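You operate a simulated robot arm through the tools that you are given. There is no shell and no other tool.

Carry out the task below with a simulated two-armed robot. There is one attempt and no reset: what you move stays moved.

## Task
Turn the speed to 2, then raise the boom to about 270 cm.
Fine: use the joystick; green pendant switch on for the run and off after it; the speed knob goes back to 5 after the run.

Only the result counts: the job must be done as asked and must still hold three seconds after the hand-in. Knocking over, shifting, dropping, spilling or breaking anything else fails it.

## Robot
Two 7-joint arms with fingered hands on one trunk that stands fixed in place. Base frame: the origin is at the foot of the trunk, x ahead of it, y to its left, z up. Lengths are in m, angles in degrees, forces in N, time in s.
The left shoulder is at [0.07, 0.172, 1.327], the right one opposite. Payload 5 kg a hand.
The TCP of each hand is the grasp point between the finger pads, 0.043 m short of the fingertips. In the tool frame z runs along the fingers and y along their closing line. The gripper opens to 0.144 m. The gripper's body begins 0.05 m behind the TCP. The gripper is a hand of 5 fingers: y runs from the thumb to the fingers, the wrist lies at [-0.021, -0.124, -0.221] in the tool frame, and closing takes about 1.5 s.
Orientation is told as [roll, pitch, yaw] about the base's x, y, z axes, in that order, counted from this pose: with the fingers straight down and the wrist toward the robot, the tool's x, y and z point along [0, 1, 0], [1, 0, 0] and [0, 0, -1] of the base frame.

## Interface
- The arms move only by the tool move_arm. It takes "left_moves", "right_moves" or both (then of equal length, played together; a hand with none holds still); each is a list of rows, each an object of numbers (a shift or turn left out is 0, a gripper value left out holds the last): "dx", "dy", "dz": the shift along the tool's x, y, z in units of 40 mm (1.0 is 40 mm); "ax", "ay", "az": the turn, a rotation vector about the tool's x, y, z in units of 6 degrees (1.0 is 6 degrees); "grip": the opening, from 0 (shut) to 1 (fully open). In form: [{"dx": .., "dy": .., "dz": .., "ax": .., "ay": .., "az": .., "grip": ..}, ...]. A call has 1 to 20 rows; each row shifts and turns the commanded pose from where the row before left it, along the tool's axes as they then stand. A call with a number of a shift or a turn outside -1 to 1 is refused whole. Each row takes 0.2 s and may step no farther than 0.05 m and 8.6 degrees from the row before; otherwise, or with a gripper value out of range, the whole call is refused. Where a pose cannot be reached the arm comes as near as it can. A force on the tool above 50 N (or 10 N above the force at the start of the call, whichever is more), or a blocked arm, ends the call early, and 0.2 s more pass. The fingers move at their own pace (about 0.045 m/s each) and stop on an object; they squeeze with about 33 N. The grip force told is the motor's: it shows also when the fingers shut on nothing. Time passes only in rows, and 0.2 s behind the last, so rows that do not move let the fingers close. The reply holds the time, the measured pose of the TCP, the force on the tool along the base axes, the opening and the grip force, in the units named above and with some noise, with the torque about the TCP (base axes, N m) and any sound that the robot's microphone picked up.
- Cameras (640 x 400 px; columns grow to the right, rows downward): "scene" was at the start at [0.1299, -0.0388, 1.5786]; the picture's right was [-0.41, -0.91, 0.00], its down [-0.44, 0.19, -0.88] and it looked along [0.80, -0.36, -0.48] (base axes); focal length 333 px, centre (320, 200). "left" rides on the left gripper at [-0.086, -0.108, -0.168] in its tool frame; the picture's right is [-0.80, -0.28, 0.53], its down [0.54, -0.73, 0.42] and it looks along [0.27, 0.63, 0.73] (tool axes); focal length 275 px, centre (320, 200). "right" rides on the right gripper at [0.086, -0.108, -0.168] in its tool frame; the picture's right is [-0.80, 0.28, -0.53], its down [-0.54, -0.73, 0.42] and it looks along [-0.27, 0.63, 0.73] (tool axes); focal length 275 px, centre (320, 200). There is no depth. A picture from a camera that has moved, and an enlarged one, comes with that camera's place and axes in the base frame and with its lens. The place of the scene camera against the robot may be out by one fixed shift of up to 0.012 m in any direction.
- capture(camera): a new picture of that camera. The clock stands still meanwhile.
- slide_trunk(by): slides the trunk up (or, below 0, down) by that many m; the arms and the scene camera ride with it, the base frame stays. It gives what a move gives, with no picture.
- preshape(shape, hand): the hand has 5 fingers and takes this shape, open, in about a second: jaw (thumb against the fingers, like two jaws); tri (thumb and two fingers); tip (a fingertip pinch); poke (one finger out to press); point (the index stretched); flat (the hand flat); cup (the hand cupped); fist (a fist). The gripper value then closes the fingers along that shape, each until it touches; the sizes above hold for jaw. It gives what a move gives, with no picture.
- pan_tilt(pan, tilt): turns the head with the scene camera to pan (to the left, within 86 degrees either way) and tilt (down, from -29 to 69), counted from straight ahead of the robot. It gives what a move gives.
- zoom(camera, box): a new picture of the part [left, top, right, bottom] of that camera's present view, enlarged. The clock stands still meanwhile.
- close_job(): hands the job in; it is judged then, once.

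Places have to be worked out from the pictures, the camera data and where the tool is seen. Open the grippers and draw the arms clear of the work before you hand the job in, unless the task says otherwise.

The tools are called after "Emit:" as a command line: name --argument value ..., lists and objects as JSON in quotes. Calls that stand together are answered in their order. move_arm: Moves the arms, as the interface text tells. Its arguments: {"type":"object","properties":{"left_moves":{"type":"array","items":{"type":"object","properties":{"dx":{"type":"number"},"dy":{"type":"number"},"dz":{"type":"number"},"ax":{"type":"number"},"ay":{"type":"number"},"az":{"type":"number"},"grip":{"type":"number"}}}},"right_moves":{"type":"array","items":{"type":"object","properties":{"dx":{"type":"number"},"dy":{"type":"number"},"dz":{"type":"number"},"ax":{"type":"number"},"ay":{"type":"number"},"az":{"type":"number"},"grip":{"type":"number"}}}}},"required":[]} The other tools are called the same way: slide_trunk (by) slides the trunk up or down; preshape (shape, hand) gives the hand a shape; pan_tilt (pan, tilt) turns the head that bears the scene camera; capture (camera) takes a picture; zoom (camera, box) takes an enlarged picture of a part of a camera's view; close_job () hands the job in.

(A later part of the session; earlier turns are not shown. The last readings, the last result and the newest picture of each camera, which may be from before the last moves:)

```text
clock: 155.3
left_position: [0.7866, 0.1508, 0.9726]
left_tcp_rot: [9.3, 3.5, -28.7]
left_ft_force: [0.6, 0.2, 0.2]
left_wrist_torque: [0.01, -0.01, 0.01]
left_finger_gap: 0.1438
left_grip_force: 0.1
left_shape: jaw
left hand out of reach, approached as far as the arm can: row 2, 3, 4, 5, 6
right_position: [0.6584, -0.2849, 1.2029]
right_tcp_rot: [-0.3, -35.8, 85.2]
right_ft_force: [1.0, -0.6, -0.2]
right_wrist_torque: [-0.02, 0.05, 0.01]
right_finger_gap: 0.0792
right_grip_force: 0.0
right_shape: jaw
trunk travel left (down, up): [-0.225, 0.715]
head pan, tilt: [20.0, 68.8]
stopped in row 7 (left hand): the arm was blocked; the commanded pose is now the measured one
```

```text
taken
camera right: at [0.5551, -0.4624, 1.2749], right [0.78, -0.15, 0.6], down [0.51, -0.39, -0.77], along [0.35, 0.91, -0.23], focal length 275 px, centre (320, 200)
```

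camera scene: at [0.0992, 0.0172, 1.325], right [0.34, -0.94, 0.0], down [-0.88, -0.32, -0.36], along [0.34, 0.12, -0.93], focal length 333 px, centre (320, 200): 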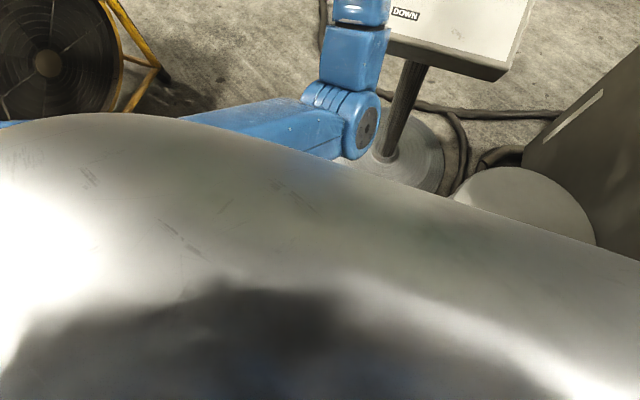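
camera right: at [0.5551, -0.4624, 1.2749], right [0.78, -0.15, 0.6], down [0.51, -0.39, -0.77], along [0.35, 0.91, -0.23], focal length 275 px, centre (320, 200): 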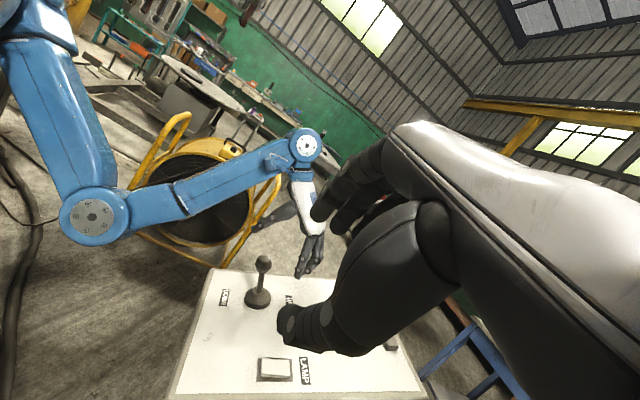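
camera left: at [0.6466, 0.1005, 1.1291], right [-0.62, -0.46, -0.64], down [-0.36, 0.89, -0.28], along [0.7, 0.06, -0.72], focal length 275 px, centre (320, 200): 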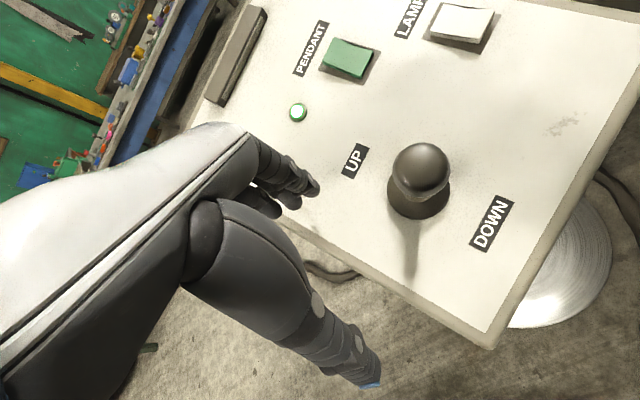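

The wrist's side-bend is at its limit here. Rolling the hand so the fingers lean right lets the wrist stay left of the knob, so I'll set that orientation here, clear of the knob, and check it.

Emit:
move_arm --left_moves '[{"ay": -0.89, "az": -0.3, "ax": -0.15}, {"ay": -0.89, "az": -0.6, "ax": -0.15}, {"ay": -0.89, "az": -0.7, "ax": -0.15}, {"ay": -0.89, "az": -0.68, "ax": -0.13}, {}]'

Emit:
capture --camera "left"

Emit:
capture --camera "right"

```text
clock: 156.5
left_position: [0.7943, 0.2113, 0.9658]
left_tcp_rot: [-7.6, 0.8, -15.7]
left_ft_force: [0.1, -1.3, 0.4]
left_wrist_torque: [0.03, -0.02, 0.0]
left_finger_gap: 0.1439
left_grip_force: 0.1
left_shape: jaw
left hand out of reach, approached as far as the arm can: row 2, 4
right_position: [0.6583, -0.2837, 1.2022]
right_tcp_rot: [-0.2, -35.9, 85.2]
right_ft_force: [-0.8, -0.5, 0.0]
right_wrist_torque: [0.0, -0.02, -0.02]
right_finger_gap: 0.0792
right_grip_force: 0.0
right_shape: jaw
trunk travel left (down, up): [-0.225, 0.715]
head pan, tilt: [20.0, 68.8]
```

```text
taken
camera left: at [0.6775, 0.1787, 1.143], right [-0.51, -0.75, -0.42], down [-0.58, 0.66, -0.48], along [0.64, -0.01, -0.77], focal length 275 px, centre (320, 200)
```

left: 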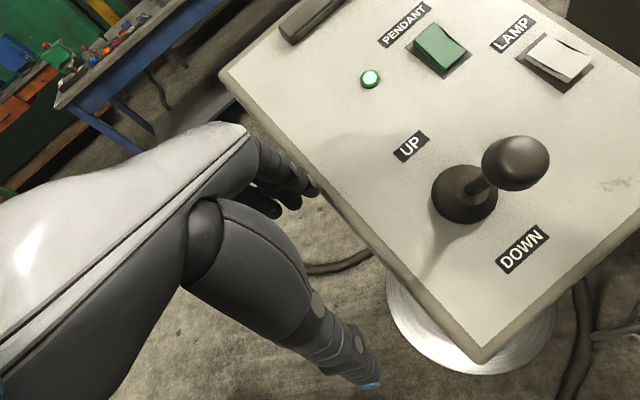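

```text
taken
camera right: at [0.555, -0.463, 1.2747], right [0.78, -0.15, 0.6], down [0.51, -0.39, -0.77], along [0.35, 0.91, -0.22], focal length 275 px, centre (320, 200)
```

right: 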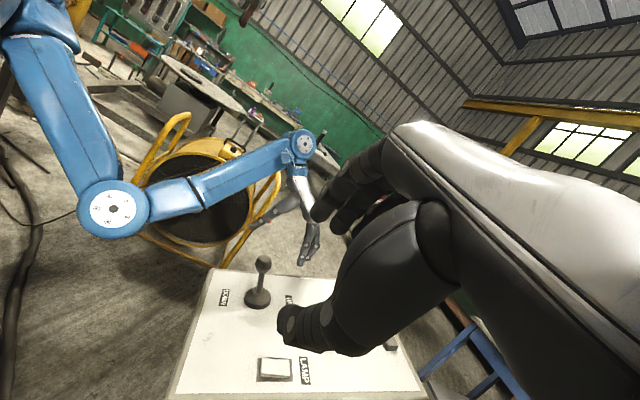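

The orientation is set and the hand is well to the left of the knob. I'll slide right toward the knob in two stages, with the thumb on my side of it.

Emit:
move_arm --left_moves '[{"dx": -0.485, "dy": 0.074, "dz": 0.011}, {"dx": -0.485, "dy": 0.074, "dz": 0.011}, {"dx": -0.485, "dy": 0.074, "dz": 0.011}, {"dx": -0.485, "dy": 0.074, "dz": 0.011}, {"dx": -0.485, "dy": 0.074, "dz": 0.011}]'

Emit:
capture --camera "left"

Emit:
capture --camera "right"

```text
clock: 157.9
left_position: [0.7905, 0.1312, 0.9961]
left_tcp_rot: [-7.2, -0.7, -14.3]
left_ft_force: [-0.2, -0.9, -0.2]
left_wrist_torque: [0.0, -0.01, 0.04]
left_finger_gap: 0.1439
left_grip_force: 0.0
left_shape: jaw
right_position: [0.6578, -0.2845, 1.202]
right_tcp_rot: [-0.3, -35.8, 85.3]
right_ft_force: [0.7, 0.6, -0.2]
right_wrist_torque: [-0.02, 0.0, -0.02]
right_finger_gap: 0.079
right_grip_force: 0.1
right_shape: jaw
trunk travel left (down, up): [-0.225, 0.715]
head pan, tilt: [20.0, 68.8]
stopped in row 5 (left hand): the arm was blocked; the commanded pose is now the measured one
```

```text
taken
camera left: at [0.6689, 0.0962, 1.1703], right [-0.48, -0.76, -0.43], down [-0.58, 0.65, -0.5], along [0.66, 0.01, -0.75], focal length 275 px, centre (320, 200)
```

left: 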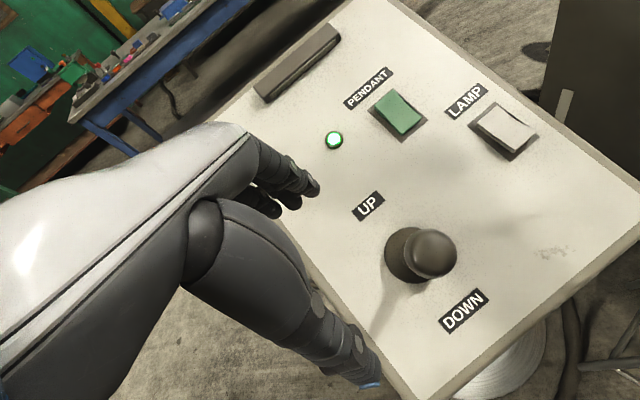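

```text
taken
camera right: at [0.5552, -0.4622, 1.275], right [0.78, -0.15, 0.6], down [0.51, -0.39, -0.77], along [0.35, 0.91, -0.23], focal length 275 px, centre (320, 200)
```

right: 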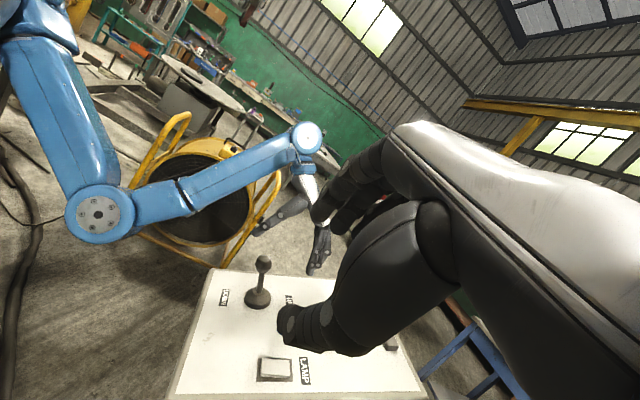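

Every approach from this side drives the elbow further into the chest. To swing it outward for good I'll work in open space: twist the hand with the arm stretched forward, untwist it with the arm hanging (where that twist doesn't affect the elbow), and come back up. First I'll raise the trunk back and move the left hand out to the front-left.

Emit:
slide_trunk --by 0.2

Emit:
move_arm --left_moves '[{"dx": 0.856, "dy": -0.075, "dz": 0.067}, {"dx": 0.856, "dy": -0.075, "dz": 0.067}, {"dx": 0.856, "dy": -0.075, "dz": 0.067}, {"dx": 0.856, "dy": -0.075, "dz": 0.067}, {"dx": 0.856, "dy": -0.075, "dz": 0.067}, {"dx": 0.856, "dy": -0.075, "dz": 0.067}, {"dx": 0.856, "dy": -0.075, "dz": 0.067}, {"dx": 0.856, "dy": -0.075, "dz": 0.067}, {"dx": 0.856, "dy": -0.075, "dz": 0.067}, {"dx": 0.856, "dy": -0.075, "dz": 0.067}, {"dx": 0.856, "dy": -0.075, "dz": 0.067}, {"dx": 0.856, "dy": -0.075, "dz": 0.067}, {"dx": 0.856, "dy": -0.075, "dz": 0.067}, {"az": -0.93, "ay": 0.17}, {"az": -0.93, "ay": 0.17}, {"az": -0.93, "ay": 0.17}, {"az": -0.93, "ay": 0.17}, {"az": -0.93, "ay": 0.17}, {"az": -0.93, "ay": 0.17}, {"az": -0.93, "ay": 0.17}]'

Emit:
pan_tilt --pan 25 --tilt 50

Emit:
capture --camera "scene"

Emit:
capture --camera "right"

```text
clock: 160.1
left_position: [0.7913, 0.1306, 1.1952]
left_tcp_rot: [-7.1, -0.7, -14.4]
left_ft_force: [0.0, -1.4, 0.0]
left_wrist_torque: [0.02, 0.05, -0.02]
left_finger_gap: 0.1441
left_grip_force: 0.0
left_shape: jaw
right_position: [0.6583, -0.2847, 1.403]
right_tcp_rot: [-0.3, -35.9, 85.2]
right_ft_force: [-1.1, -0.3, -0.3]
right_wrist_torque: [-0.01, 0.01, -0.01]
right_finger_gap: 0.0791
right_grip_force: 0.0
right_shape: jaw
trunk travel left (down, up): [-0.425, 0.515]
head pan, tilt: [20.0, 68.8]
```

```text
clock: 164.3
left_position: [0.8639, 0.5582, 1.1016]
left_tcp_rot: [0.4, 1.6, 24.4]
left_ft_force: [0.4, -0.2, 0.4]
left_wrist_torque: [0.0, -0.02, 0.0]
left_finger_gap: 0.144
left_grip_force: 0.0
left_shape: jaw
right_position: [0.6586, -0.2844, 1.402]
right_tcp_rot: [-0.2, -35.9, 85.1]
right_ft_force: [0.1, -0.1, 0.6]
right_wrist_torque: [0.01, -0.01, 0.01]
right_finger_gap: 0.0791
right_grip_force: 0.1
right_shape: jaw
trunk travel left (down, up): [-0.425, 0.515]
head pan, tilt: [20.0, 68.8]
```

```text
clock: 165.1
left_position: [0.8641, 0.5601, 1.1032]
left_tcp_rot: [0.4, 1.7, 24.4]
left_ft_force: [0.1, -0.5, -0.5]
left_wrist_torque: [0.02, -0.04, 0.01]
left_finger_gap: 0.1439
left_grip_force: 0.0
left_shape: jaw
right_position: [0.6582, -0.2849, 1.4025]
right_tcp_rot: [-0.3, -35.8, 85.2]
right_ft_force: [0.7, 0.6, -0.5]
right_wrist_torque: [0.0, -0.01, 0.01]
right_finger_gap: 0.0791
right_grip_force: 0.1
right_shape: jaw
trunk travel left (down, up): [-0.425, 0.515]
head pan, tilt: [25.0, 50.0]
```

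```text
taken
camera scene: at [0.1165, 0.031, 1.5469], right [0.42, -0.91, 0.0], down [-0.69, -0.32, -0.64], along [0.58, 0.27, -0.77], focal length 333 px, centre (320, 200)
```

scene: 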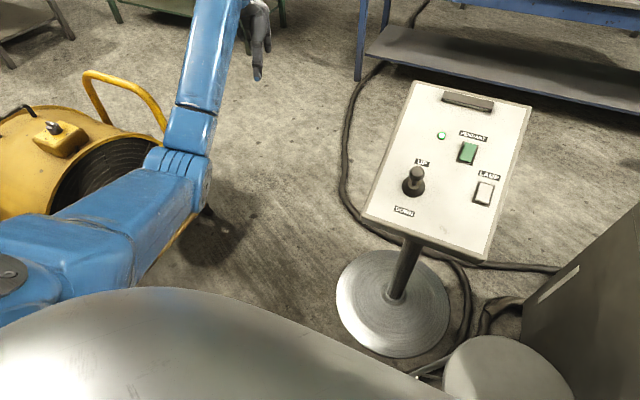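

```text
taken
camera right: at [0.5552, -0.4622, 1.475], right [0.78, -0.15, 0.6], down [0.51, -0.39, -0.77], along [0.35, 0.91, -0.23], focal length 275 px, centre (320, 200)
```

right: 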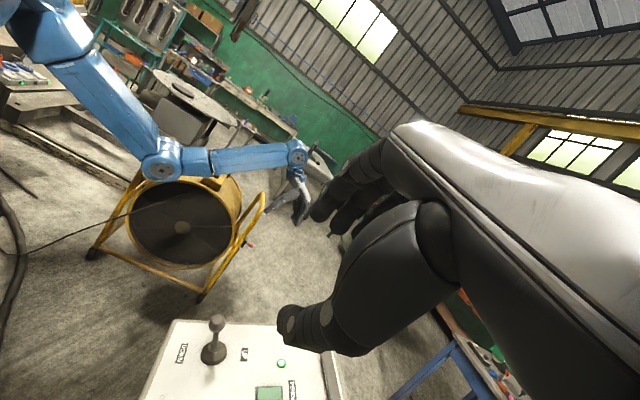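

The arm is stretched to the front-left. I'll roll the hand outward about the arm axis with the wrist held.

Emit:
move_arm --left_moves '[{"ay": 1, "dx": 0.575, "dz": -0.085}, {"ay": 1, "dx": 0.575, "dz": -0.085}, {"ay": 1, "dx": 0.575, "dz": -0.085}, {"ay": 1, "dx": 0.575, "dz": -0.085}, {"ay": 1, "dx": 0.575, "dz": -0.085}, {"ay": 1, "dx": 0.575, "dz": -0.085}, {"ay": 1, "dx": 0.575, "dz": -0.085}, {"ay": 1, "dx": 0.575, "dz": -0.085}, {"ay": 1, "dx": 0.575, "dz": -0.085}, {"ay": 1, "dx": 0.575, "dz": -0.085}, {"ay": 1, "dx": 0.575, "dz": -0.085}, {"ay": 1, "dx": 0.575, "dz": -0.085}, {"ay": 1, "dx": 0.575, "dz": -0.085}, {"ay": 1, "dx": 0.575, "dz": -0.085}, {"ay": 1, "dx": 0.575, "dz": -0.085}, {"ay": 1, "dx": 0.575, "dz": -0.085}, {"ay": 1, "dx": 0.575, "dz": -0.085}, {"ay": 1, "dx": 0.575, "dz": -0.085}]'

Emit:
capture --camera "scene"

Emit:
capture --camera "right"

```text
clock: 168.9
left_position: [0.7982, 0.7284, 1.4124]
left_tcp_rot: [108.6, 1.7, 24.4]
left_ft_force: [-1.1, -0.6, -0.1]
left_wrist_torque: [0.0, -0.01, -0.03]
left_finger_gap: 0.1439
left_grip_force: 0.0
left_shape: jaw
right_position: [0.6577, -0.2844, 1.403]
right_tcp_rot: [-0.3, -35.9, 85.2]
right_ft_force: [0.3, -0.1, -0.6]
right_wrist_torque: [0.02, 0.0, 0.02]
right_finger_gap: 0.0793
right_grip_force: 0.0
right_shape: jaw
trunk travel left (down, up): [-0.425, 0.515]
head pan, tilt: [25.0, 50.0]
```

```text
taken
camera scene: at [0.1165, 0.0306, 1.5469], right [0.42, -0.91, 0.0], down [-0.69, -0.32, -0.64], along [0.58, 0.27, -0.77], focal length 333 px, centre (320, 200)
```

scene: 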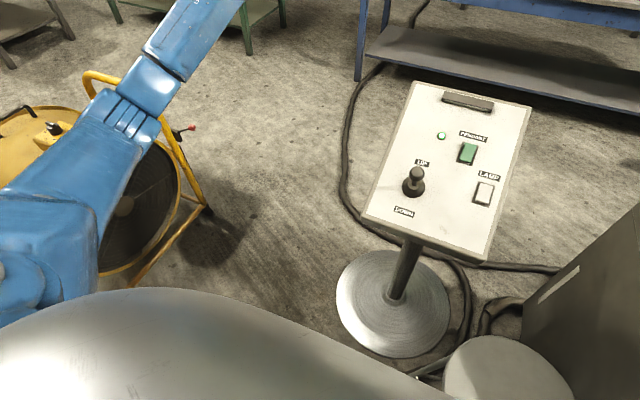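

```text
taken
camera right: at [0.5552, -0.4625, 1.4748], right [0.78, -0.15, 0.6], down [0.51, -0.39, -0.77], along [0.35, 0.91, -0.22], focal length 275 px, centre (320, 200)
```

right: 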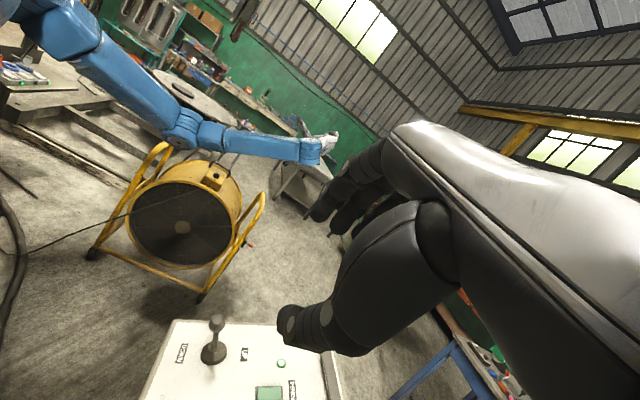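

The elbow is well outboard now. With the hand still rolled I'll lower the arm to hang beside the robot; the space there is free, and the heater is much further left.

Emit:
move_arm --left_moves '[{"dx": -0.73, "dy": -0.593, "dz": -0.25}, {"dx": -0.73, "dy": -0.593, "dz": -0.25}, {"dx": -0.73, "dy": -0.593, "dz": -0.25}, {"dx": -0.73, "dy": -0.593, "dz": -0.25}, {"dx": -0.73, "dy": -0.593, "dz": -0.25}, {"dx": -0.73, "dy": -0.593, "dz": -0.25}, {"dx": -0.73, "dy": -0.593, "dz": -0.25}, {"dx": -0.73, "dy": -0.593, "dz": -0.25}, {"dx": -0.73, "dy": -0.593, "dz": -0.25}, {"dx": -0.73, "dy": -0.593, "dz": -0.25}, {"dx": -0.73, "dy": -0.593, "dz": -0.25}, {"dx": -0.73, "dy": -0.593, "dz": -0.25}]'

Emit:
capture --camera "scene"

Emit:
capture --camera "right"

```text
clock: 171.5
left_position: [0.5287, 0.602, 1.0516]
left_tcp_rot: [108.5, 1.6, 24.6]
left_ft_force: [-1.0, -0.9, -0.1]
left_wrist_torque: [-0.04, 0.0, -0.02]
left_finger_gap: 0.1438
left_grip_force: 0.1
left_shape: jaw
right_position: [0.6566, -0.284, 1.4029]
right_tcp_rot: [-0.3, -35.9, 85.2]
right_ft_force: [-1.3, -0.7, 1.7]
right_wrist_torque: [0.01, 0.01, -0.01]
right_finger_gap: 0.0793
right_grip_force: 0.0
right_shape: jaw
trunk travel left (down, up): [-0.425, 0.515]
head pan, tilt: [25.0, 50.0]
```

```text
taken
camera scene: at [0.1154, 0.0303, 1.5471], right [0.42, -0.91, 0.0], down [-0.69, -0.32, -0.64], along [0.58, 0.27, -0.77], focal length 333 px, centre (320, 200)
```

scene: 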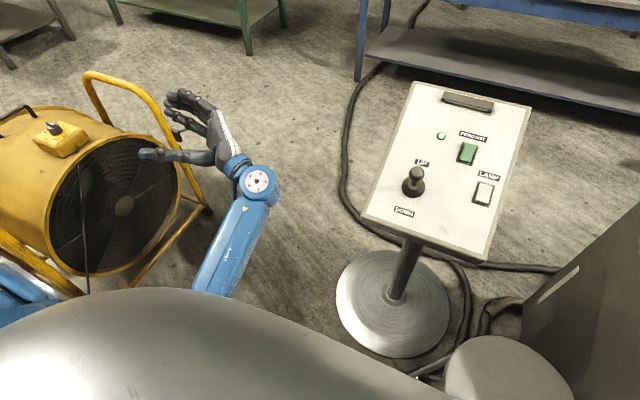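

```text
taken
camera right: at [0.5541, -0.463, 1.4753], right [0.78, -0.15, 0.6], down [0.51, -0.39, -0.77], along [0.35, 0.91, -0.22], focal length 275 px, centre (320, 200)
```

right: 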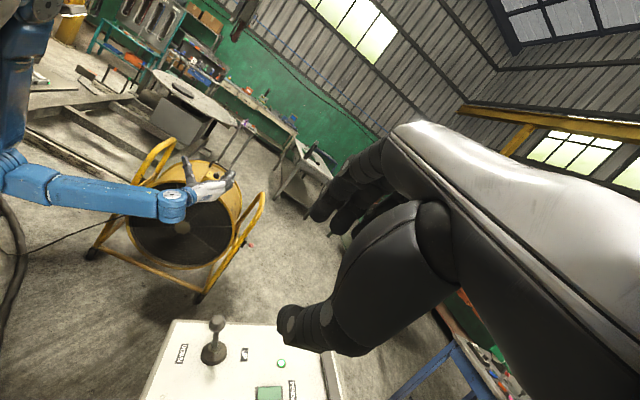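

The upper arm now hangs naturally beside the body with the forearm forward. I'll lower it further and then unroll the hand there.

Emit:
move_arm --left_moves '[{"dx": -0.73, "dy": -0.593, "dz": -0.25}, {"dx": -0.73, "dy": -0.593, "dz": -0.25}, {"dx": -0.73, "dy": -0.593, "dz": -0.25}, {"dx": -0.73, "dy": -0.593, "dz": -0.25}, {"dx": -0.73, "dy": -0.593, "dz": -0.25}, {"dx": -0.73, "dy": -0.593, "dz": -0.25}, {"dx": -0.73, "dy": -0.593, "dz": -0.25}]'

Emit:
capture --camera "scene"

```text
clock: 173.1
left_position: [0.3723, 0.5295, 0.8412]
left_tcp_rot: [108.4, 1.5, 24.4]
left_ft_force: [-0.7, 0.7, -0.2]
left_wrist_torque: [-0.02, 0.0, -0.02]
left_finger_gap: 0.1439
left_grip_force: 0.0
left_shape: jaw
right_position: [0.6566, -0.2845, 1.4026]
right_tcp_rot: [-0.3, -35.9, 85.3]
right_ft_force: [-0.6, -0.4, 0.8]
right_wrist_torque: [-0.02, -0.02, -0.03]
right_finger_gap: 0.0791
right_grip_force: 0.0
right_shape: jaw
trunk travel left (down, up): [-0.425, 0.515]
head pan, tilt: [25.0, 50.0]
```

```text
taken
camera scene: at [0.1155, 0.0306, 1.5471], right [0.42, -0.91, 0.0], down [-0.69, -0.32, -0.64], along [0.58, 0.27, -0.77], focal length 333 px, centre (320, 200)
```

scene: 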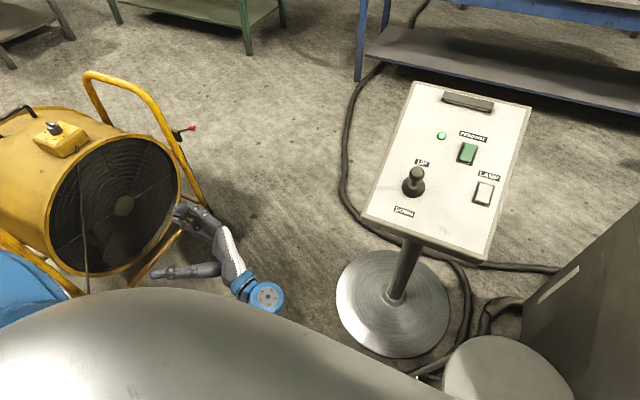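

I'll bring it slightly closer to hanging straight, then unroll the hand about the wrist.

Emit:
move_arm --left_moves '[{"dx": -0.44, "dy": -0.65, "dz": -0.06}, {"dx": -0.44, "dy": -0.65, "dz": -0.06}, {"dx": -0.44, "dy": -0.65, "dz": -0.06}, {}]'

Emit:
move_arm --left_moves '[{"ay": -1, "dx": -0.58, "dz": 0.025}, {"ay": -1, "dx": -0.58, "dz": 0.025}, {"ay": -1, "dx": -0.58, "dz": 0.025}, {"ay": -1, "dx": -0.58, "dz": 0.025}, {"ay": -1, "dx": -0.58, "dz": 0.025}, {"ay": -1, "dx": -0.58, "dz": 0.025}, {"ay": -1, "dx": -0.58, "dz": 0.025}, {"ay": -1, "dx": -0.58, "dz": 0.025}, {"ay": -1, "dx": -0.58, "dz": 0.025}, {"ay": -1, "dx": -0.58, "dz": 0.025}, {"ay": -1, "dx": -0.58, "dz": 0.025}, {"ay": -1, "dx": -0.58, "dz": 0.025}, {"ay": -1, "dx": -0.58, "dz": 0.025}, {"ay": -1, "dx": -0.58, "dz": 0.025}, {"ay": -1, "dx": -0.58, "dz": 0.025}, {"ay": -1, "dx": -0.58, "dz": 0.025}, {"ay": -1, "dx": -0.58, "dz": 0.025}, {"ay": -1, "dx": -0.58, "dz": 0.025}]'

Emit:
capture --camera "scene"

Emit:
capture --camera "right"

```text
clock: 174.1
left_position: [0.2965, 0.5068, 0.7909]
left_tcp_rot: [108.5, 1.7, 24.4]
left_ft_force: [0.0, -1.0, 0.5]
left_wrist_torque: [-0.02, -0.01, -0.01]
left_finger_gap: 0.1438
left_grip_force: 0.0
left_shape: jaw
right_position: [0.6588, -0.2835, 1.4028]
right_tcp_rot: [-0.3, -35.9, 85.2]
right_ft_force: [0.1, 0.4, -1.1]
right_wrist_torque: [-0.01, 0.02, -0.01]
right_finger_gap: 0.0791
right_grip_force: 0.1
right_shape: jaw
trunk travel left (down, up): [-0.425, 0.515]
head pan, tilt: [25.0, 50.0]
```

```text
clock: 177.9
left_position: [0.3657, 0.3422, 0.4806]
left_tcp_rot: [0.2, 1.4, 24.3]
left_ft_force: [0.7, -0.5, -1.1]
left_wrist_torque: [0.0, -0.02, 0.0]
left_finger_gap: 0.1441
left_grip_force: 0.1
left_shape: jaw
right_position: [0.6561, -0.2791, 1.4037]
right_tcp_rot: [-0.4, -35.6, 85.3]
right_ft_force: [0.4, -1.3, -0.5]
right_wrist_torque: [0.05, 0.03, -0.01]
right_finger_gap: 0.0794
right_grip_force: 0.1
right_shape: jaw
trunk travel left (down, up): [-0.425, 0.515]
head pan, tilt: [25.0, 50.0]
```

```text
taken
camera scene: at [0.1139, 0.0367, 1.5458], right [0.42, -0.91, 0.0], down [-0.69, -0.33, -0.64], along [0.58, 0.27, -0.77], focal length 333 px, centre (320, 200)
```

scene: 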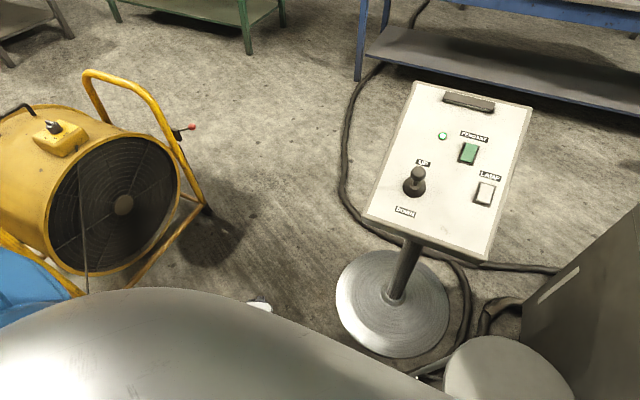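

```text
taken
camera right: at [0.5528, -0.4571, 1.4766], right [0.78, -0.15, 0.6], down [0.52, -0.39, -0.76], along [0.35, 0.91, -0.23], focal length 275 px, centre (320, 200)
```

right: 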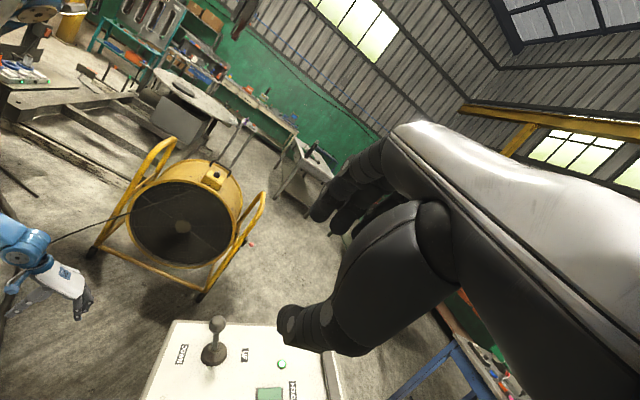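

The hand is down and hanging naturally beside the body. Yawing the hand clockwise while it hangs pushes the elbow further outward, so I'll do that now and then start raising it forward.

Emit:
move_arm --left_moves '[{"az": 1, "dx": -0.327, "dy": 0.04}, {"az": 1, "dx": -0.327, "dy": 0.04}, {"az": 1, "dx": -0.327, "dy": 0.04}, {"az": 1, "dx": -0.327, "dy": 0.04}, {"az": 1, "dx": -0.327, "dy": 0.04}, {"az": 1, "dx": -0.327, "dy": 0.04}, {"az": 1, "dx": -0.327, "dy": 0.04}, {}]'

Emit:
capture --camera "right"

```text
clock: 179.7
left_position: [0.3834, 0.2519, 0.4814]
left_tcp_rot: [-0.9, 1.5, -17.7]
left_ft_force: [-0.7, 0.1, 0.4]
left_wrist_torque: [0.01, -0.02, -0.02]
left_finger_gap: 0.1438
left_grip_force: 0.1
left_shape: jaw
right_position: [0.6573, -0.2853, 1.403]
right_tcp_rot: [-0.3, -35.9, 85.3]
right_ft_force: [-0.2, -0.2, 0.5]
right_wrist_torque: [0.0, -0.04, -0.01]
right_finger_gap: 0.0792
right_grip_force: 0.1
right_shape: jaw
trunk travel left (down, up): [-0.425, 0.515]
head pan, tilt: [25.0, 50.0]
```

```text
taken
camera right: at [0.5548, -0.4626, 1.475], right [0.78, -0.15, 0.6], down [0.51, -0.39, -0.77], along [0.35, 0.91, -0.22], focal length 275 px, centre (320, 200)
```

right: 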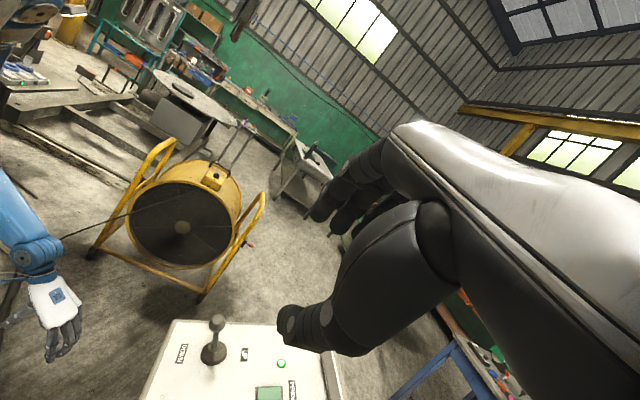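

Now I'll raise the arm forward, keeping left of the pendant.

Emit:
move_arm --left_moves '[{"dx": 0.306, "dy": 0.428, "dz": -0.765}, {"dx": 0.306, "dy": 0.428, "dz": -0.765}, {"dx": 0.306, "dy": 0.428, "dz": -0.765}, {"dx": 0.306, "dy": 0.428, "dz": -0.765}, {"dx": 0.306, "dy": 0.428, "dz": -0.765}, {"dx": 0.306, "dy": 0.428, "dz": -0.765}, {"dx": 0.306, "dy": 0.428, "dz": -0.765}, {"dx": 0.306, "dy": 0.428, "dz": -0.765}, {"dx": 0.306, "dy": 0.428, "dz": -0.765}, {"dx": 0.306, "dy": 0.428, "dz": -0.765}, {"dx": 0.306, "dy": 0.428, "dz": -0.765}, {"dx": 0.306, "dy": 0.428, "dz": -0.765}, {"dx": 0.306, "dy": 0.428, "dz": -0.765}, {"dx": 0.306, "dy": 0.428, "dz": -0.765}, {"dx": 0.306, "dy": 0.428, "dz": -0.765}, {"dx": 0.306, "dy": 0.428, "dz": -0.765}, {"dx": 0.306, "dy": 0.428, "dz": -0.765}]'

Emit:
capture --camera "scene"

Emit:
capture --camera "right"

```text
clock: 183.3
left_position: [0.7379, 0.3636, 0.9869]
left_tcp_rot: [-1.0, 1.7, -17.7]
left_ft_force: [-0.5, 0.1, -0.3]
left_wrist_torque: [0.0, 0.0, 0.02]
left_finger_gap: 0.1437
left_grip_force: 0.1
left_shape: jaw
right_position: [0.6585, -0.2834, 1.4024]
right_tcp_rot: [-0.3, -35.9, 85.2]
right_ft_force: [0.4, 0.7, -0.1]
right_wrist_torque: [0.0, -0.01, 0.03]
right_finger_gap: 0.0794
right_grip_force: 0.1
right_shape: jaw
trunk travel left (down, up): [-0.425, 0.515]
head pan, tilt: [25.0, 50.0]
```

```text
taken
camera scene: at [0.1171, 0.0303, 1.5468], right [0.42, -0.91, 0.0], down [-0.69, -0.32, -0.64], along [0.58, 0.27, -0.77], focal length 333 px, centre (320, 200)
```

scene: 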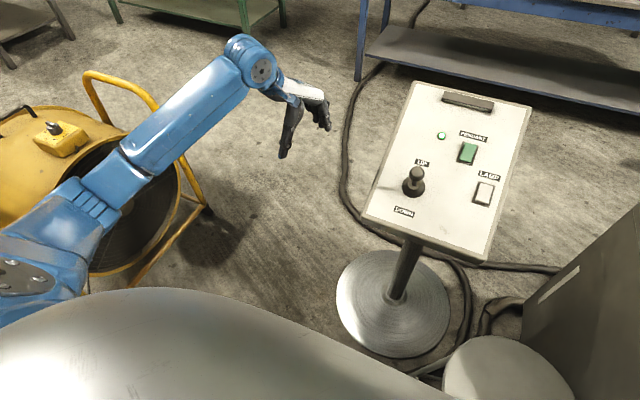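

```text
taken
camera right: at [0.5559, -0.4627, 1.4744], right [0.78, -0.15, 0.6], down [0.51, -0.39, -0.77], along [0.35, 0.91, -0.22], focal length 275 px, centre (320, 200)
```

right: 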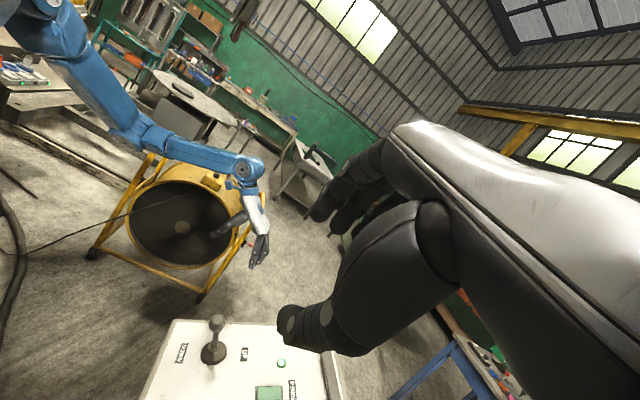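

The elbow is now properly outboard. I'll go up a little and move right to just above the joystick knob.

Emit:
move_arm --left_moves '[{"dz": -0.95, "grip": 0.7}, {"dz": -0.95}, {"dx": -0.909, "dy": 0.29}, {"dx": -0.909, "dy": 0.29}, {"dx": -0.909, "dy": 0.29}, {"dx": -0.909, "dy": 0.29}, {"dx": -0.909, "dy": 0.29}, {"dx": -0.909, "dy": 0.29}, {"dx": -0.909, "dy": 0.29}, {"dx": -0.909, "dy": 0.29}, {}]'

Emit:
pan_tilt --pan -15 --tilt 38

Emit:
capture --camera "scene"

Emit:
capture --camera "left"

Emit:
capture --camera "right"

```text
clock: 185.7
left_position: [0.7413, 0.0579, 1.0662]
left_tcp_rot: [-0.9, 1.6, -17.5]
left_ft_force: [0.1, 0.0, -0.7]
left_wrist_torque: [-0.02, 0.0, -0.01]
left_finger_gap: 0.101
left_grip_force: 0.0
left_shape: jaw
right_position: [0.6574, -0.283, 1.4019]
right_tcp_rot: [-0.3, -35.8, 85.2]
right_ft_force: [0.6, 0.2, 0.3]
right_wrist_torque: [-0.02, -0.02, 0.0]
right_finger_gap: 0.079
right_grip_force: 0.1
right_shape: jaw
trunk travel left (down, up): [-0.425, 0.515]
head pan, tilt: [25.0, 50.0]
```

```text
clock: 186.8
left_position: [0.7411, 0.0582, 1.0665]
left_tcp_rot: [-0.7, 1.7, -17.6]
left_ft_force: [0.2, -0.6, -0.1]
left_wrist_torque: [-0.03, 0.0, 0.02]
left_finger_gap: 0.1011
left_grip_force: 0.1
left_shape: jaw
right_position: [0.6574, -0.2838, 1.4018]
right_tcp_rot: [-0.3, -35.9, 85.2]
right_ft_force: [-0.5, -0.2, -0.8]
right_wrist_torque: [-0.02, 0.0, -0.01]
right_finger_gap: 0.0794
right_grip_force: 0.0
right_shape: jaw
trunk travel left (down, up): [-0.425, 0.515]
head pan, tilt: [-15.0, 38.0]
```

```text
taken
camera scene: at [0.1301, -0.024, 1.564], right [-0.26, -0.97, 0.0], down [-0.6, 0.16, -0.79], along [0.76, -0.2, -0.62], focal length 333 px, centre (320, 200)
```

scene: 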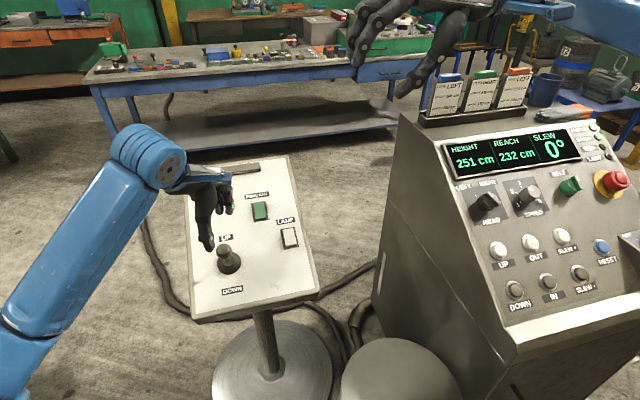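

```text
taken
camera left: at [0.6181, 0.01, 1.2373], right [-0.53, -0.68, -0.51], down [-0.54, 0.73, -0.41], along [0.66, 0.06, -0.75], focal length 275 px, centre (320, 200)
```

left: 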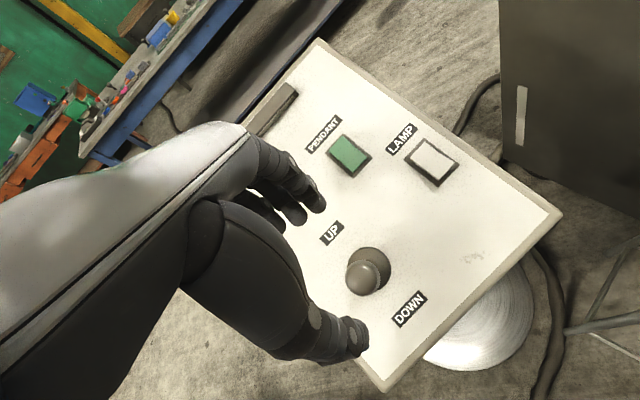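

```text
taken
camera right: at [0.5552, -0.4624, 1.4749], right [0.78, -0.15, 0.6], down [0.51, -0.39, -0.77], along [0.35, 0.91, -0.22], focal length 275 px, centre (320, 200)
```

right: 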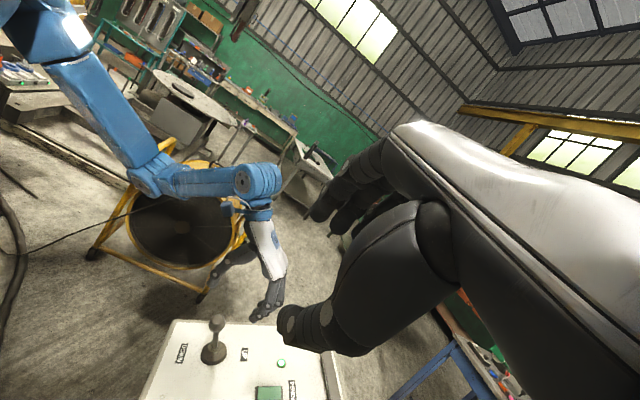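

Everything is reachable now and the display is in view. I'll lower the hand around the joystick knob.

Emit:
move_arm --left_moves '[{"dy": 0.25, "dz": 0.76}, {"dz": 0.76}, {"dz": 0.76}, {}]'

Emit:
capture --camera "left"

Emit:
zoom --camera "scene" --box '[160, 140, 320, 310]'

```text
clock: 187.8
left_position: [0.7498, 0.0545, 0.9746]
left_tcp_rot: [-0.7, 1.6, -17.7]
left_ft_force: [-0.6, 0.4, 0.2]
left_wrist_torque: [0.01, -0.02, 0.01]
left_finger_gap: 0.1012
left_grip_force: 0.1
left_shape: jaw
right_position: [0.6584, -0.2835, 1.4019]
right_tcp_rot: [-0.3, -35.9, 85.3]
right_ft_force: [-0.2, -0.9, -0.2]
right_wrist_torque: [0.04, 0.0, 0.0]
right_finger_gap: 0.0789
right_grip_force: 0.1
right_shape: jaw
trunk travel left (down, up): [-0.425, 0.515]
head pan, tilt: [-15.0, 38.0]
```

```text
taken
camera left: at [0.6253, 0.0051, 1.1454], right [-0.53, -0.68, -0.51], down [-0.54, 0.73, -0.41], along [0.66, 0.06, -0.75], focal length 275 px, centre (320, 200)
```

left: 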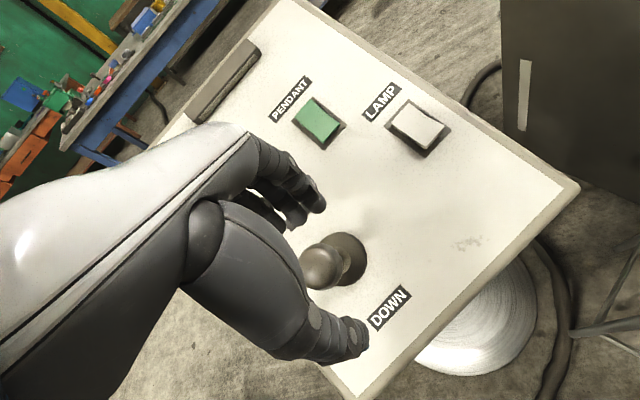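

```text
2.35 times, centred on (240, 225) of scene
camera zoom: at [0.1303, -0.0244, 1.5641], right [-0.26, -0.97, 0.0], down [-0.6, 0.16, -0.79], along [0.76, -0.2, -0.62], focal length 783 px, centre (508, 141)
```

zoom: 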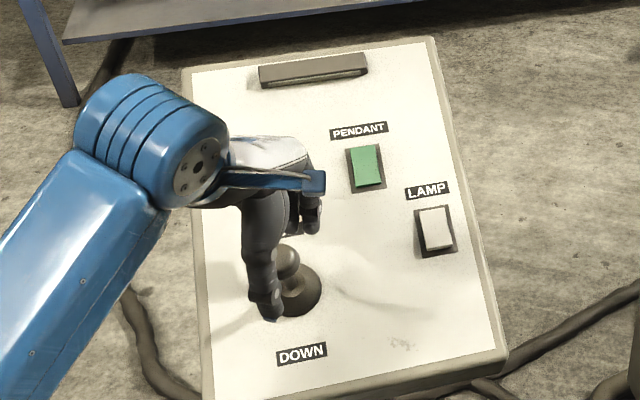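

The knob sits between the thumb and the fingers. I'll push it toward UP with the thumb in small steps along the panel, watching the force and the display.

Emit:
move_arm --left_moves '[{"dx": 0.132, "dy": 0.415, "dz": -0.1}]'

Emit:
zoom --camera "scene" --box '[430, 110, 640, 240]'

Emit:
capture --camera "left"

```text
clock: 188.2
left_position: [0.7676, 0.0552, 0.9782]
left_tcp_rot: [-0.9, 1.6, -17.6]
left_ft_force: [0.7, 0.1, -0.6]
left_wrist_torque: [0.02, 0.03, 0.0]
left_finger_gap: 0.1009
left_grip_force: 0.0
left_shape: jaw
right_position: [0.6594, -0.2853, 1.4029]
right_tcp_rot: [-0.2, -35.8, 85.2]
right_ft_force: [0.5, 0.3, -0.2]
right_wrist_torque: [0.03, 0.02, 0.06]
right_finger_gap: 0.0791
right_grip_force: 0.0
right_shape: jaw
trunk travel left (down, up): [-0.425, 0.515]
head pan, tilt: [-15.0, 38.0]
```

```text
3.05 times, centred on (535, 175) of scene
camera zoom: at [0.1311, -0.0246, 1.5639], right [-0.26, -0.97, 0.0], down [-0.6, 0.16, -0.79], along [0.76, -0.2, -0.62], focal length 1014 px, centre (-335, 276)
```

zoom: 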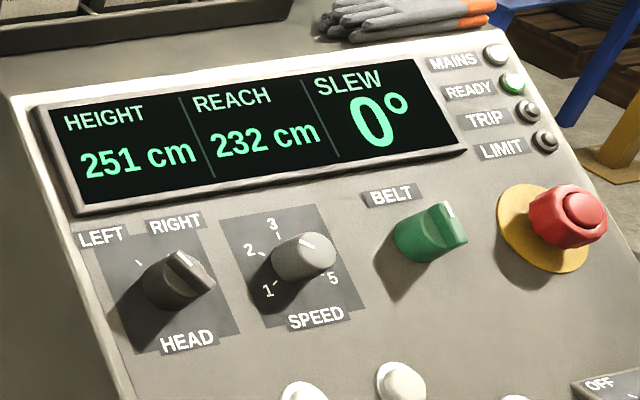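

```text
taken
camera left: at [0.644, 0.0063, 1.1487], right [-0.53, -0.68, -0.51], down [-0.54, 0.73, -0.41], along [0.65, 0.06, -0.75], focal length 275 px, centre (320, 200)
```

left: 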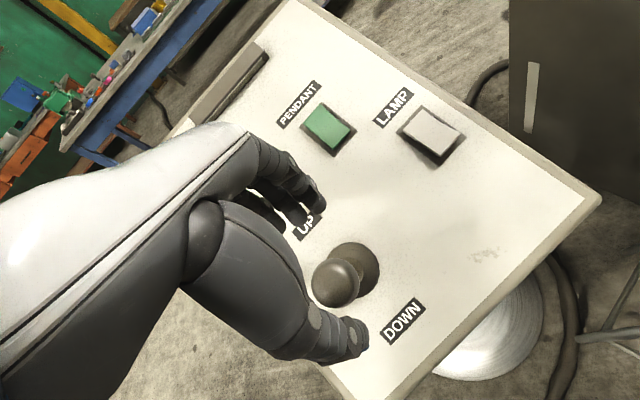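

No contact yet. The thumb still has a few millimetres to go. I'll double-check the speed pointer while the clock stands, then push on.

Emit:
zoom --camera "scene" --box '[500, 170, 564, 220]'

Emit:
move_arm --left_moves '[{"dx": 0.1, "dy": 0.31, "dz": -0.15}]'

Emit:
zoom --camera "scene" --box '[430, 110, 640, 240]'

Emit:
capture --camera "left"

```text
8.00 times, centred on (532, 195) of scene
camera zoom: at [0.1311, -0.0246, 1.5639], right [-0.26, -0.97, 0.0], down [-0.6, 0.16, -0.79], along [0.76, -0.2, -0.62], focal length 2662 px, centre (-1376, 240)
```

zoom: 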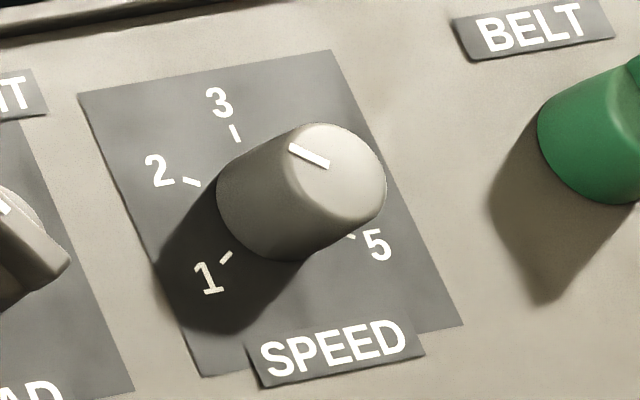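

```text
clock: 188.6
left_position: [0.7787, 0.0553, 0.9851]
left_tcp_rot: [-0.8, 1.6, -17.7]
left_ft_force: [-0.5, 0.6, -0.5]
left_wrist_torque: [0.02, 0.03, 0.0]
left_finger_gap: 0.1015
left_grip_force: 0.0
left_shape: jaw
right_position: [0.657, -0.2845, 1.4019]
right_tcp_rot: [-0.2, -35.9, 85.3]
right_ft_force: [0.5, -0.3, -0.7]
right_wrist_torque: [0.0, -0.02, 0.02]
right_finger_gap: 0.0791
right_grip_force: 0.0
right_shape: jaw
trunk travel left (down, up): [-0.425, 0.515]
head pan, tilt: [-15.0, 38.0]
```

```text
3.05 times, centred on (535, 175) of scene
camera zoom: at [0.1303, -0.0244, 1.564], right [-0.26, -0.97, 0.0], down [-0.6, 0.16, -0.79], along [0.76, -0.2, -0.62], focal length 1014 px, centre (-335, 276)
```

zoom: 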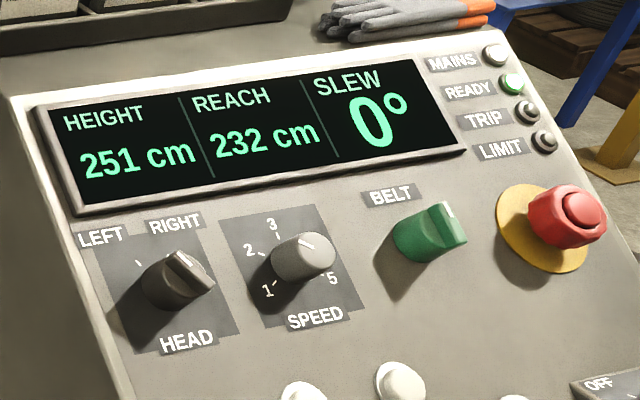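

```text
taken
camera left: at [0.6564, 0.0069, 1.1551], right [-0.53, -0.68, -0.51], down [-0.54, 0.74, -0.41], along [0.66, 0.06, -0.75], focal length 275 px, centre (320, 200)
```

left: 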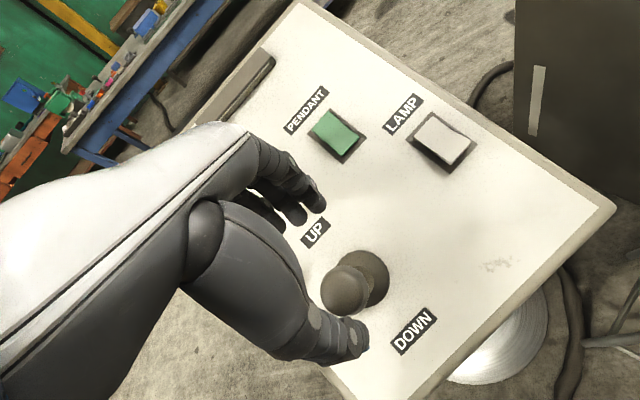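

The pointer is parallel to the "2" tick, so the speed is 2. The thumb is just about at the knob, so I'll keep pushing in small steps.

Emit:
move_arm --left_moves '[{"dx": 0.09, "dy": 0.28, "dz": 0.0}]'

Emit:
zoom --camera "scene" --box '[430, 130, 590, 200]'

Emit:
capture --camera "left"

```text
clock: 189.0
left_position: [0.791, 0.0553, 0.9832]
left_tcp_rot: [-0.9, 1.6, -17.7]
left_ft_force: [-2.5, 0.7, 1.6]
left_wrist_torque: [0.05, 0.13, -0.03]
left_finger_gap: 0.1018
left_grip_force: 0.1
left_shape: jaw
right_position: [0.6577, -0.2843, 1.4022]
right_tcp_rot: [-0.3, -35.9, 85.2]
right_ft_force: [-0.2, 0.4, 0.2]
right_wrist_torque: [-0.01, 0.03, 0.01]
right_finger_gap: 0.079
right_grip_force: 0.0
right_shape: jaw
trunk travel left (down, up): [-0.425, 0.515]
head pan, tilt: [-15.0, 38.0]
```

```text
4.00 times, centred on (510, 165) of scene
camera zoom: at [0.1299, -0.0241, 1.5641], right [-0.26, -0.97, 0.0], down [-0.59, 0.16, -0.79], along [0.76, -0.2, -0.62], focal length 1331 px, centre (-440, 340)
```

zoom: 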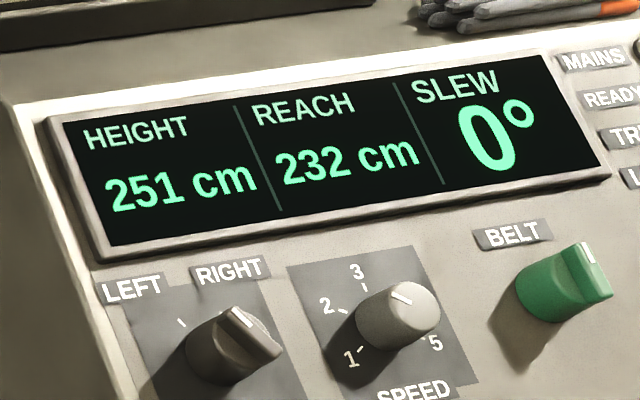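

```text
taken
camera left: at [0.6679, 0.0066, 1.1543], right [-0.53, -0.68, -0.51], down [-0.54, 0.73, -0.41], along [0.66, 0.06, -0.75], focal length 275 px, centre (320, 200)
```

left: 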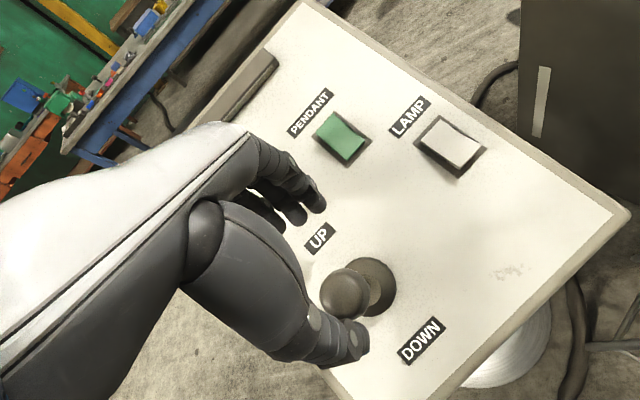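

The thumb is in contact (2.5 N) and the stick is starting to lean. I'll push another centimetre.

Emit:
move_arm --left_moves '[{"dx": 0.08, "dy": 0.25, "dz": -0.05}]'

Emit:
zoom --camera "scene" --box '[430, 130, 590, 200]'

```text
clock: 189.4
left_position: [0.8032, 0.0551, 0.9863]
left_tcp_rot: [-0.8, 1.4, -17.7]
left_ft_force: [-2.3, 1.7, 1.2]
left_wrist_torque: [0.05, 0.15, -0.07]
left_finger_gap: 0.1022
left_grip_force: 0.1
left_shape: jaw
right_position: [0.6584, -0.2854, 1.4024]
right_tcp_rot: [-0.3, -35.9, 85.2]
right_ft_force: [-0.1, -0.7, 0.5]
right_wrist_torque: [0.02, 0.04, -0.01]
right_finger_gap: 0.0793
right_grip_force: 0.1
right_shape: jaw
trunk travel left (down, up): [-0.425, 0.515]
head pan, tilt: [-15.0, 38.0]
```

```text
4.00 times, centred on (510, 165) of scene
camera zoom: at [0.1299, -0.0242, 1.5641], right [-0.26, -0.97, 0.0], down [-0.59, 0.16, -0.79], along [0.76, -0.2, -0.62], focal length 1331 px, centre (-440, 340)
```

zoom: 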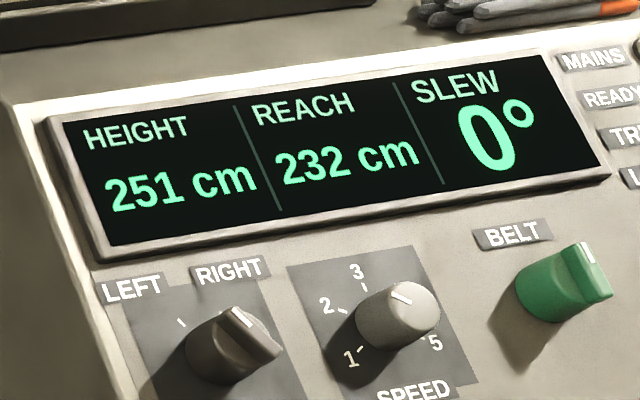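

Still 251 cm, so the stick isn't far enough over yet. Another centimetre.

Emit:
move_arm --left_moves '[{"dx": 0.08, "dy": 0.25, "dz": -0.05}]'

Emit:
zoom --camera "scene" --box '[430, 130, 590, 200]'

Emit:
capture --camera "left"

```text
clock: 189.8
left_position: [0.8124, 0.055, 0.9869]
left_tcp_rot: [-0.8, 1.6, -17.6]
left_ft_force: [-4.0, 0.7, 1.7]
left_wrist_torque: [0.1, 0.19, -0.07]
left_finger_gap: 0.1026
left_grip_force: 0.0
left_shape: jaw
right_position: [0.6579, -0.2841, 1.4028]
right_tcp_rot: [-0.3, -35.9, 85.2]
right_ft_force: [0.2, -0.2, 0.0]
right_wrist_torque: [0.03, 0.01, 0.03]
right_finger_gap: 0.0793
right_grip_force: 0.1
right_shape: jaw
trunk travel left (down, up): [-0.425, 0.515]
head pan, tilt: [-15.0, 38.0]
```

```text
4.00 times, centred on (510, 165) of scene
camera zoom: at [0.1298, -0.0242, 1.5641], right [-0.26, -0.97, 0.0], down [-0.59, 0.16, -0.79], along [0.76, -0.2, -0.62], focal length 1331 px, centre (-440, 340)
```

zoom: 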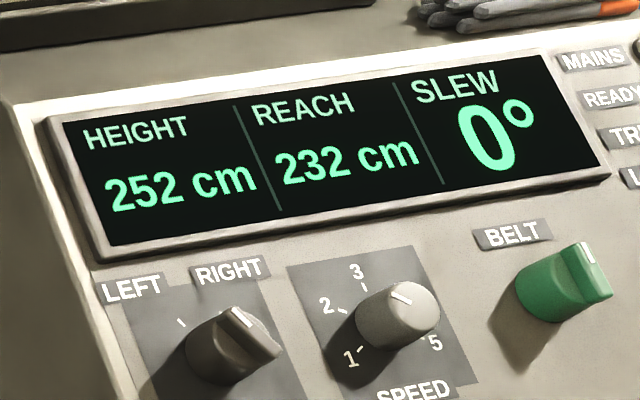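

```text
taken
camera left: at [0.6894, 0.0064, 1.158], right [-0.53, -0.68, -0.51], down [-0.54, 0.73, -0.41], along [0.66, 0.06, -0.75], focal length 275 px, centre (320, 200)
```

left: 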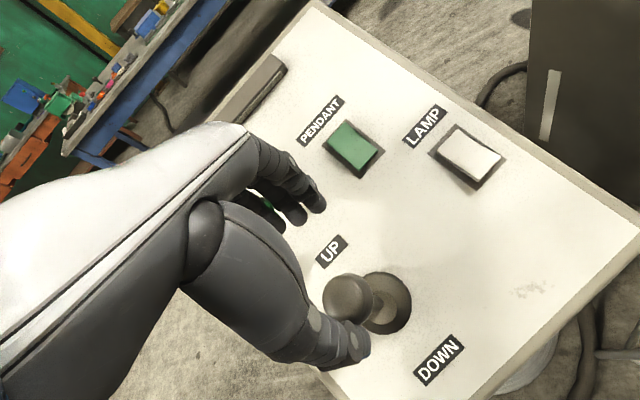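

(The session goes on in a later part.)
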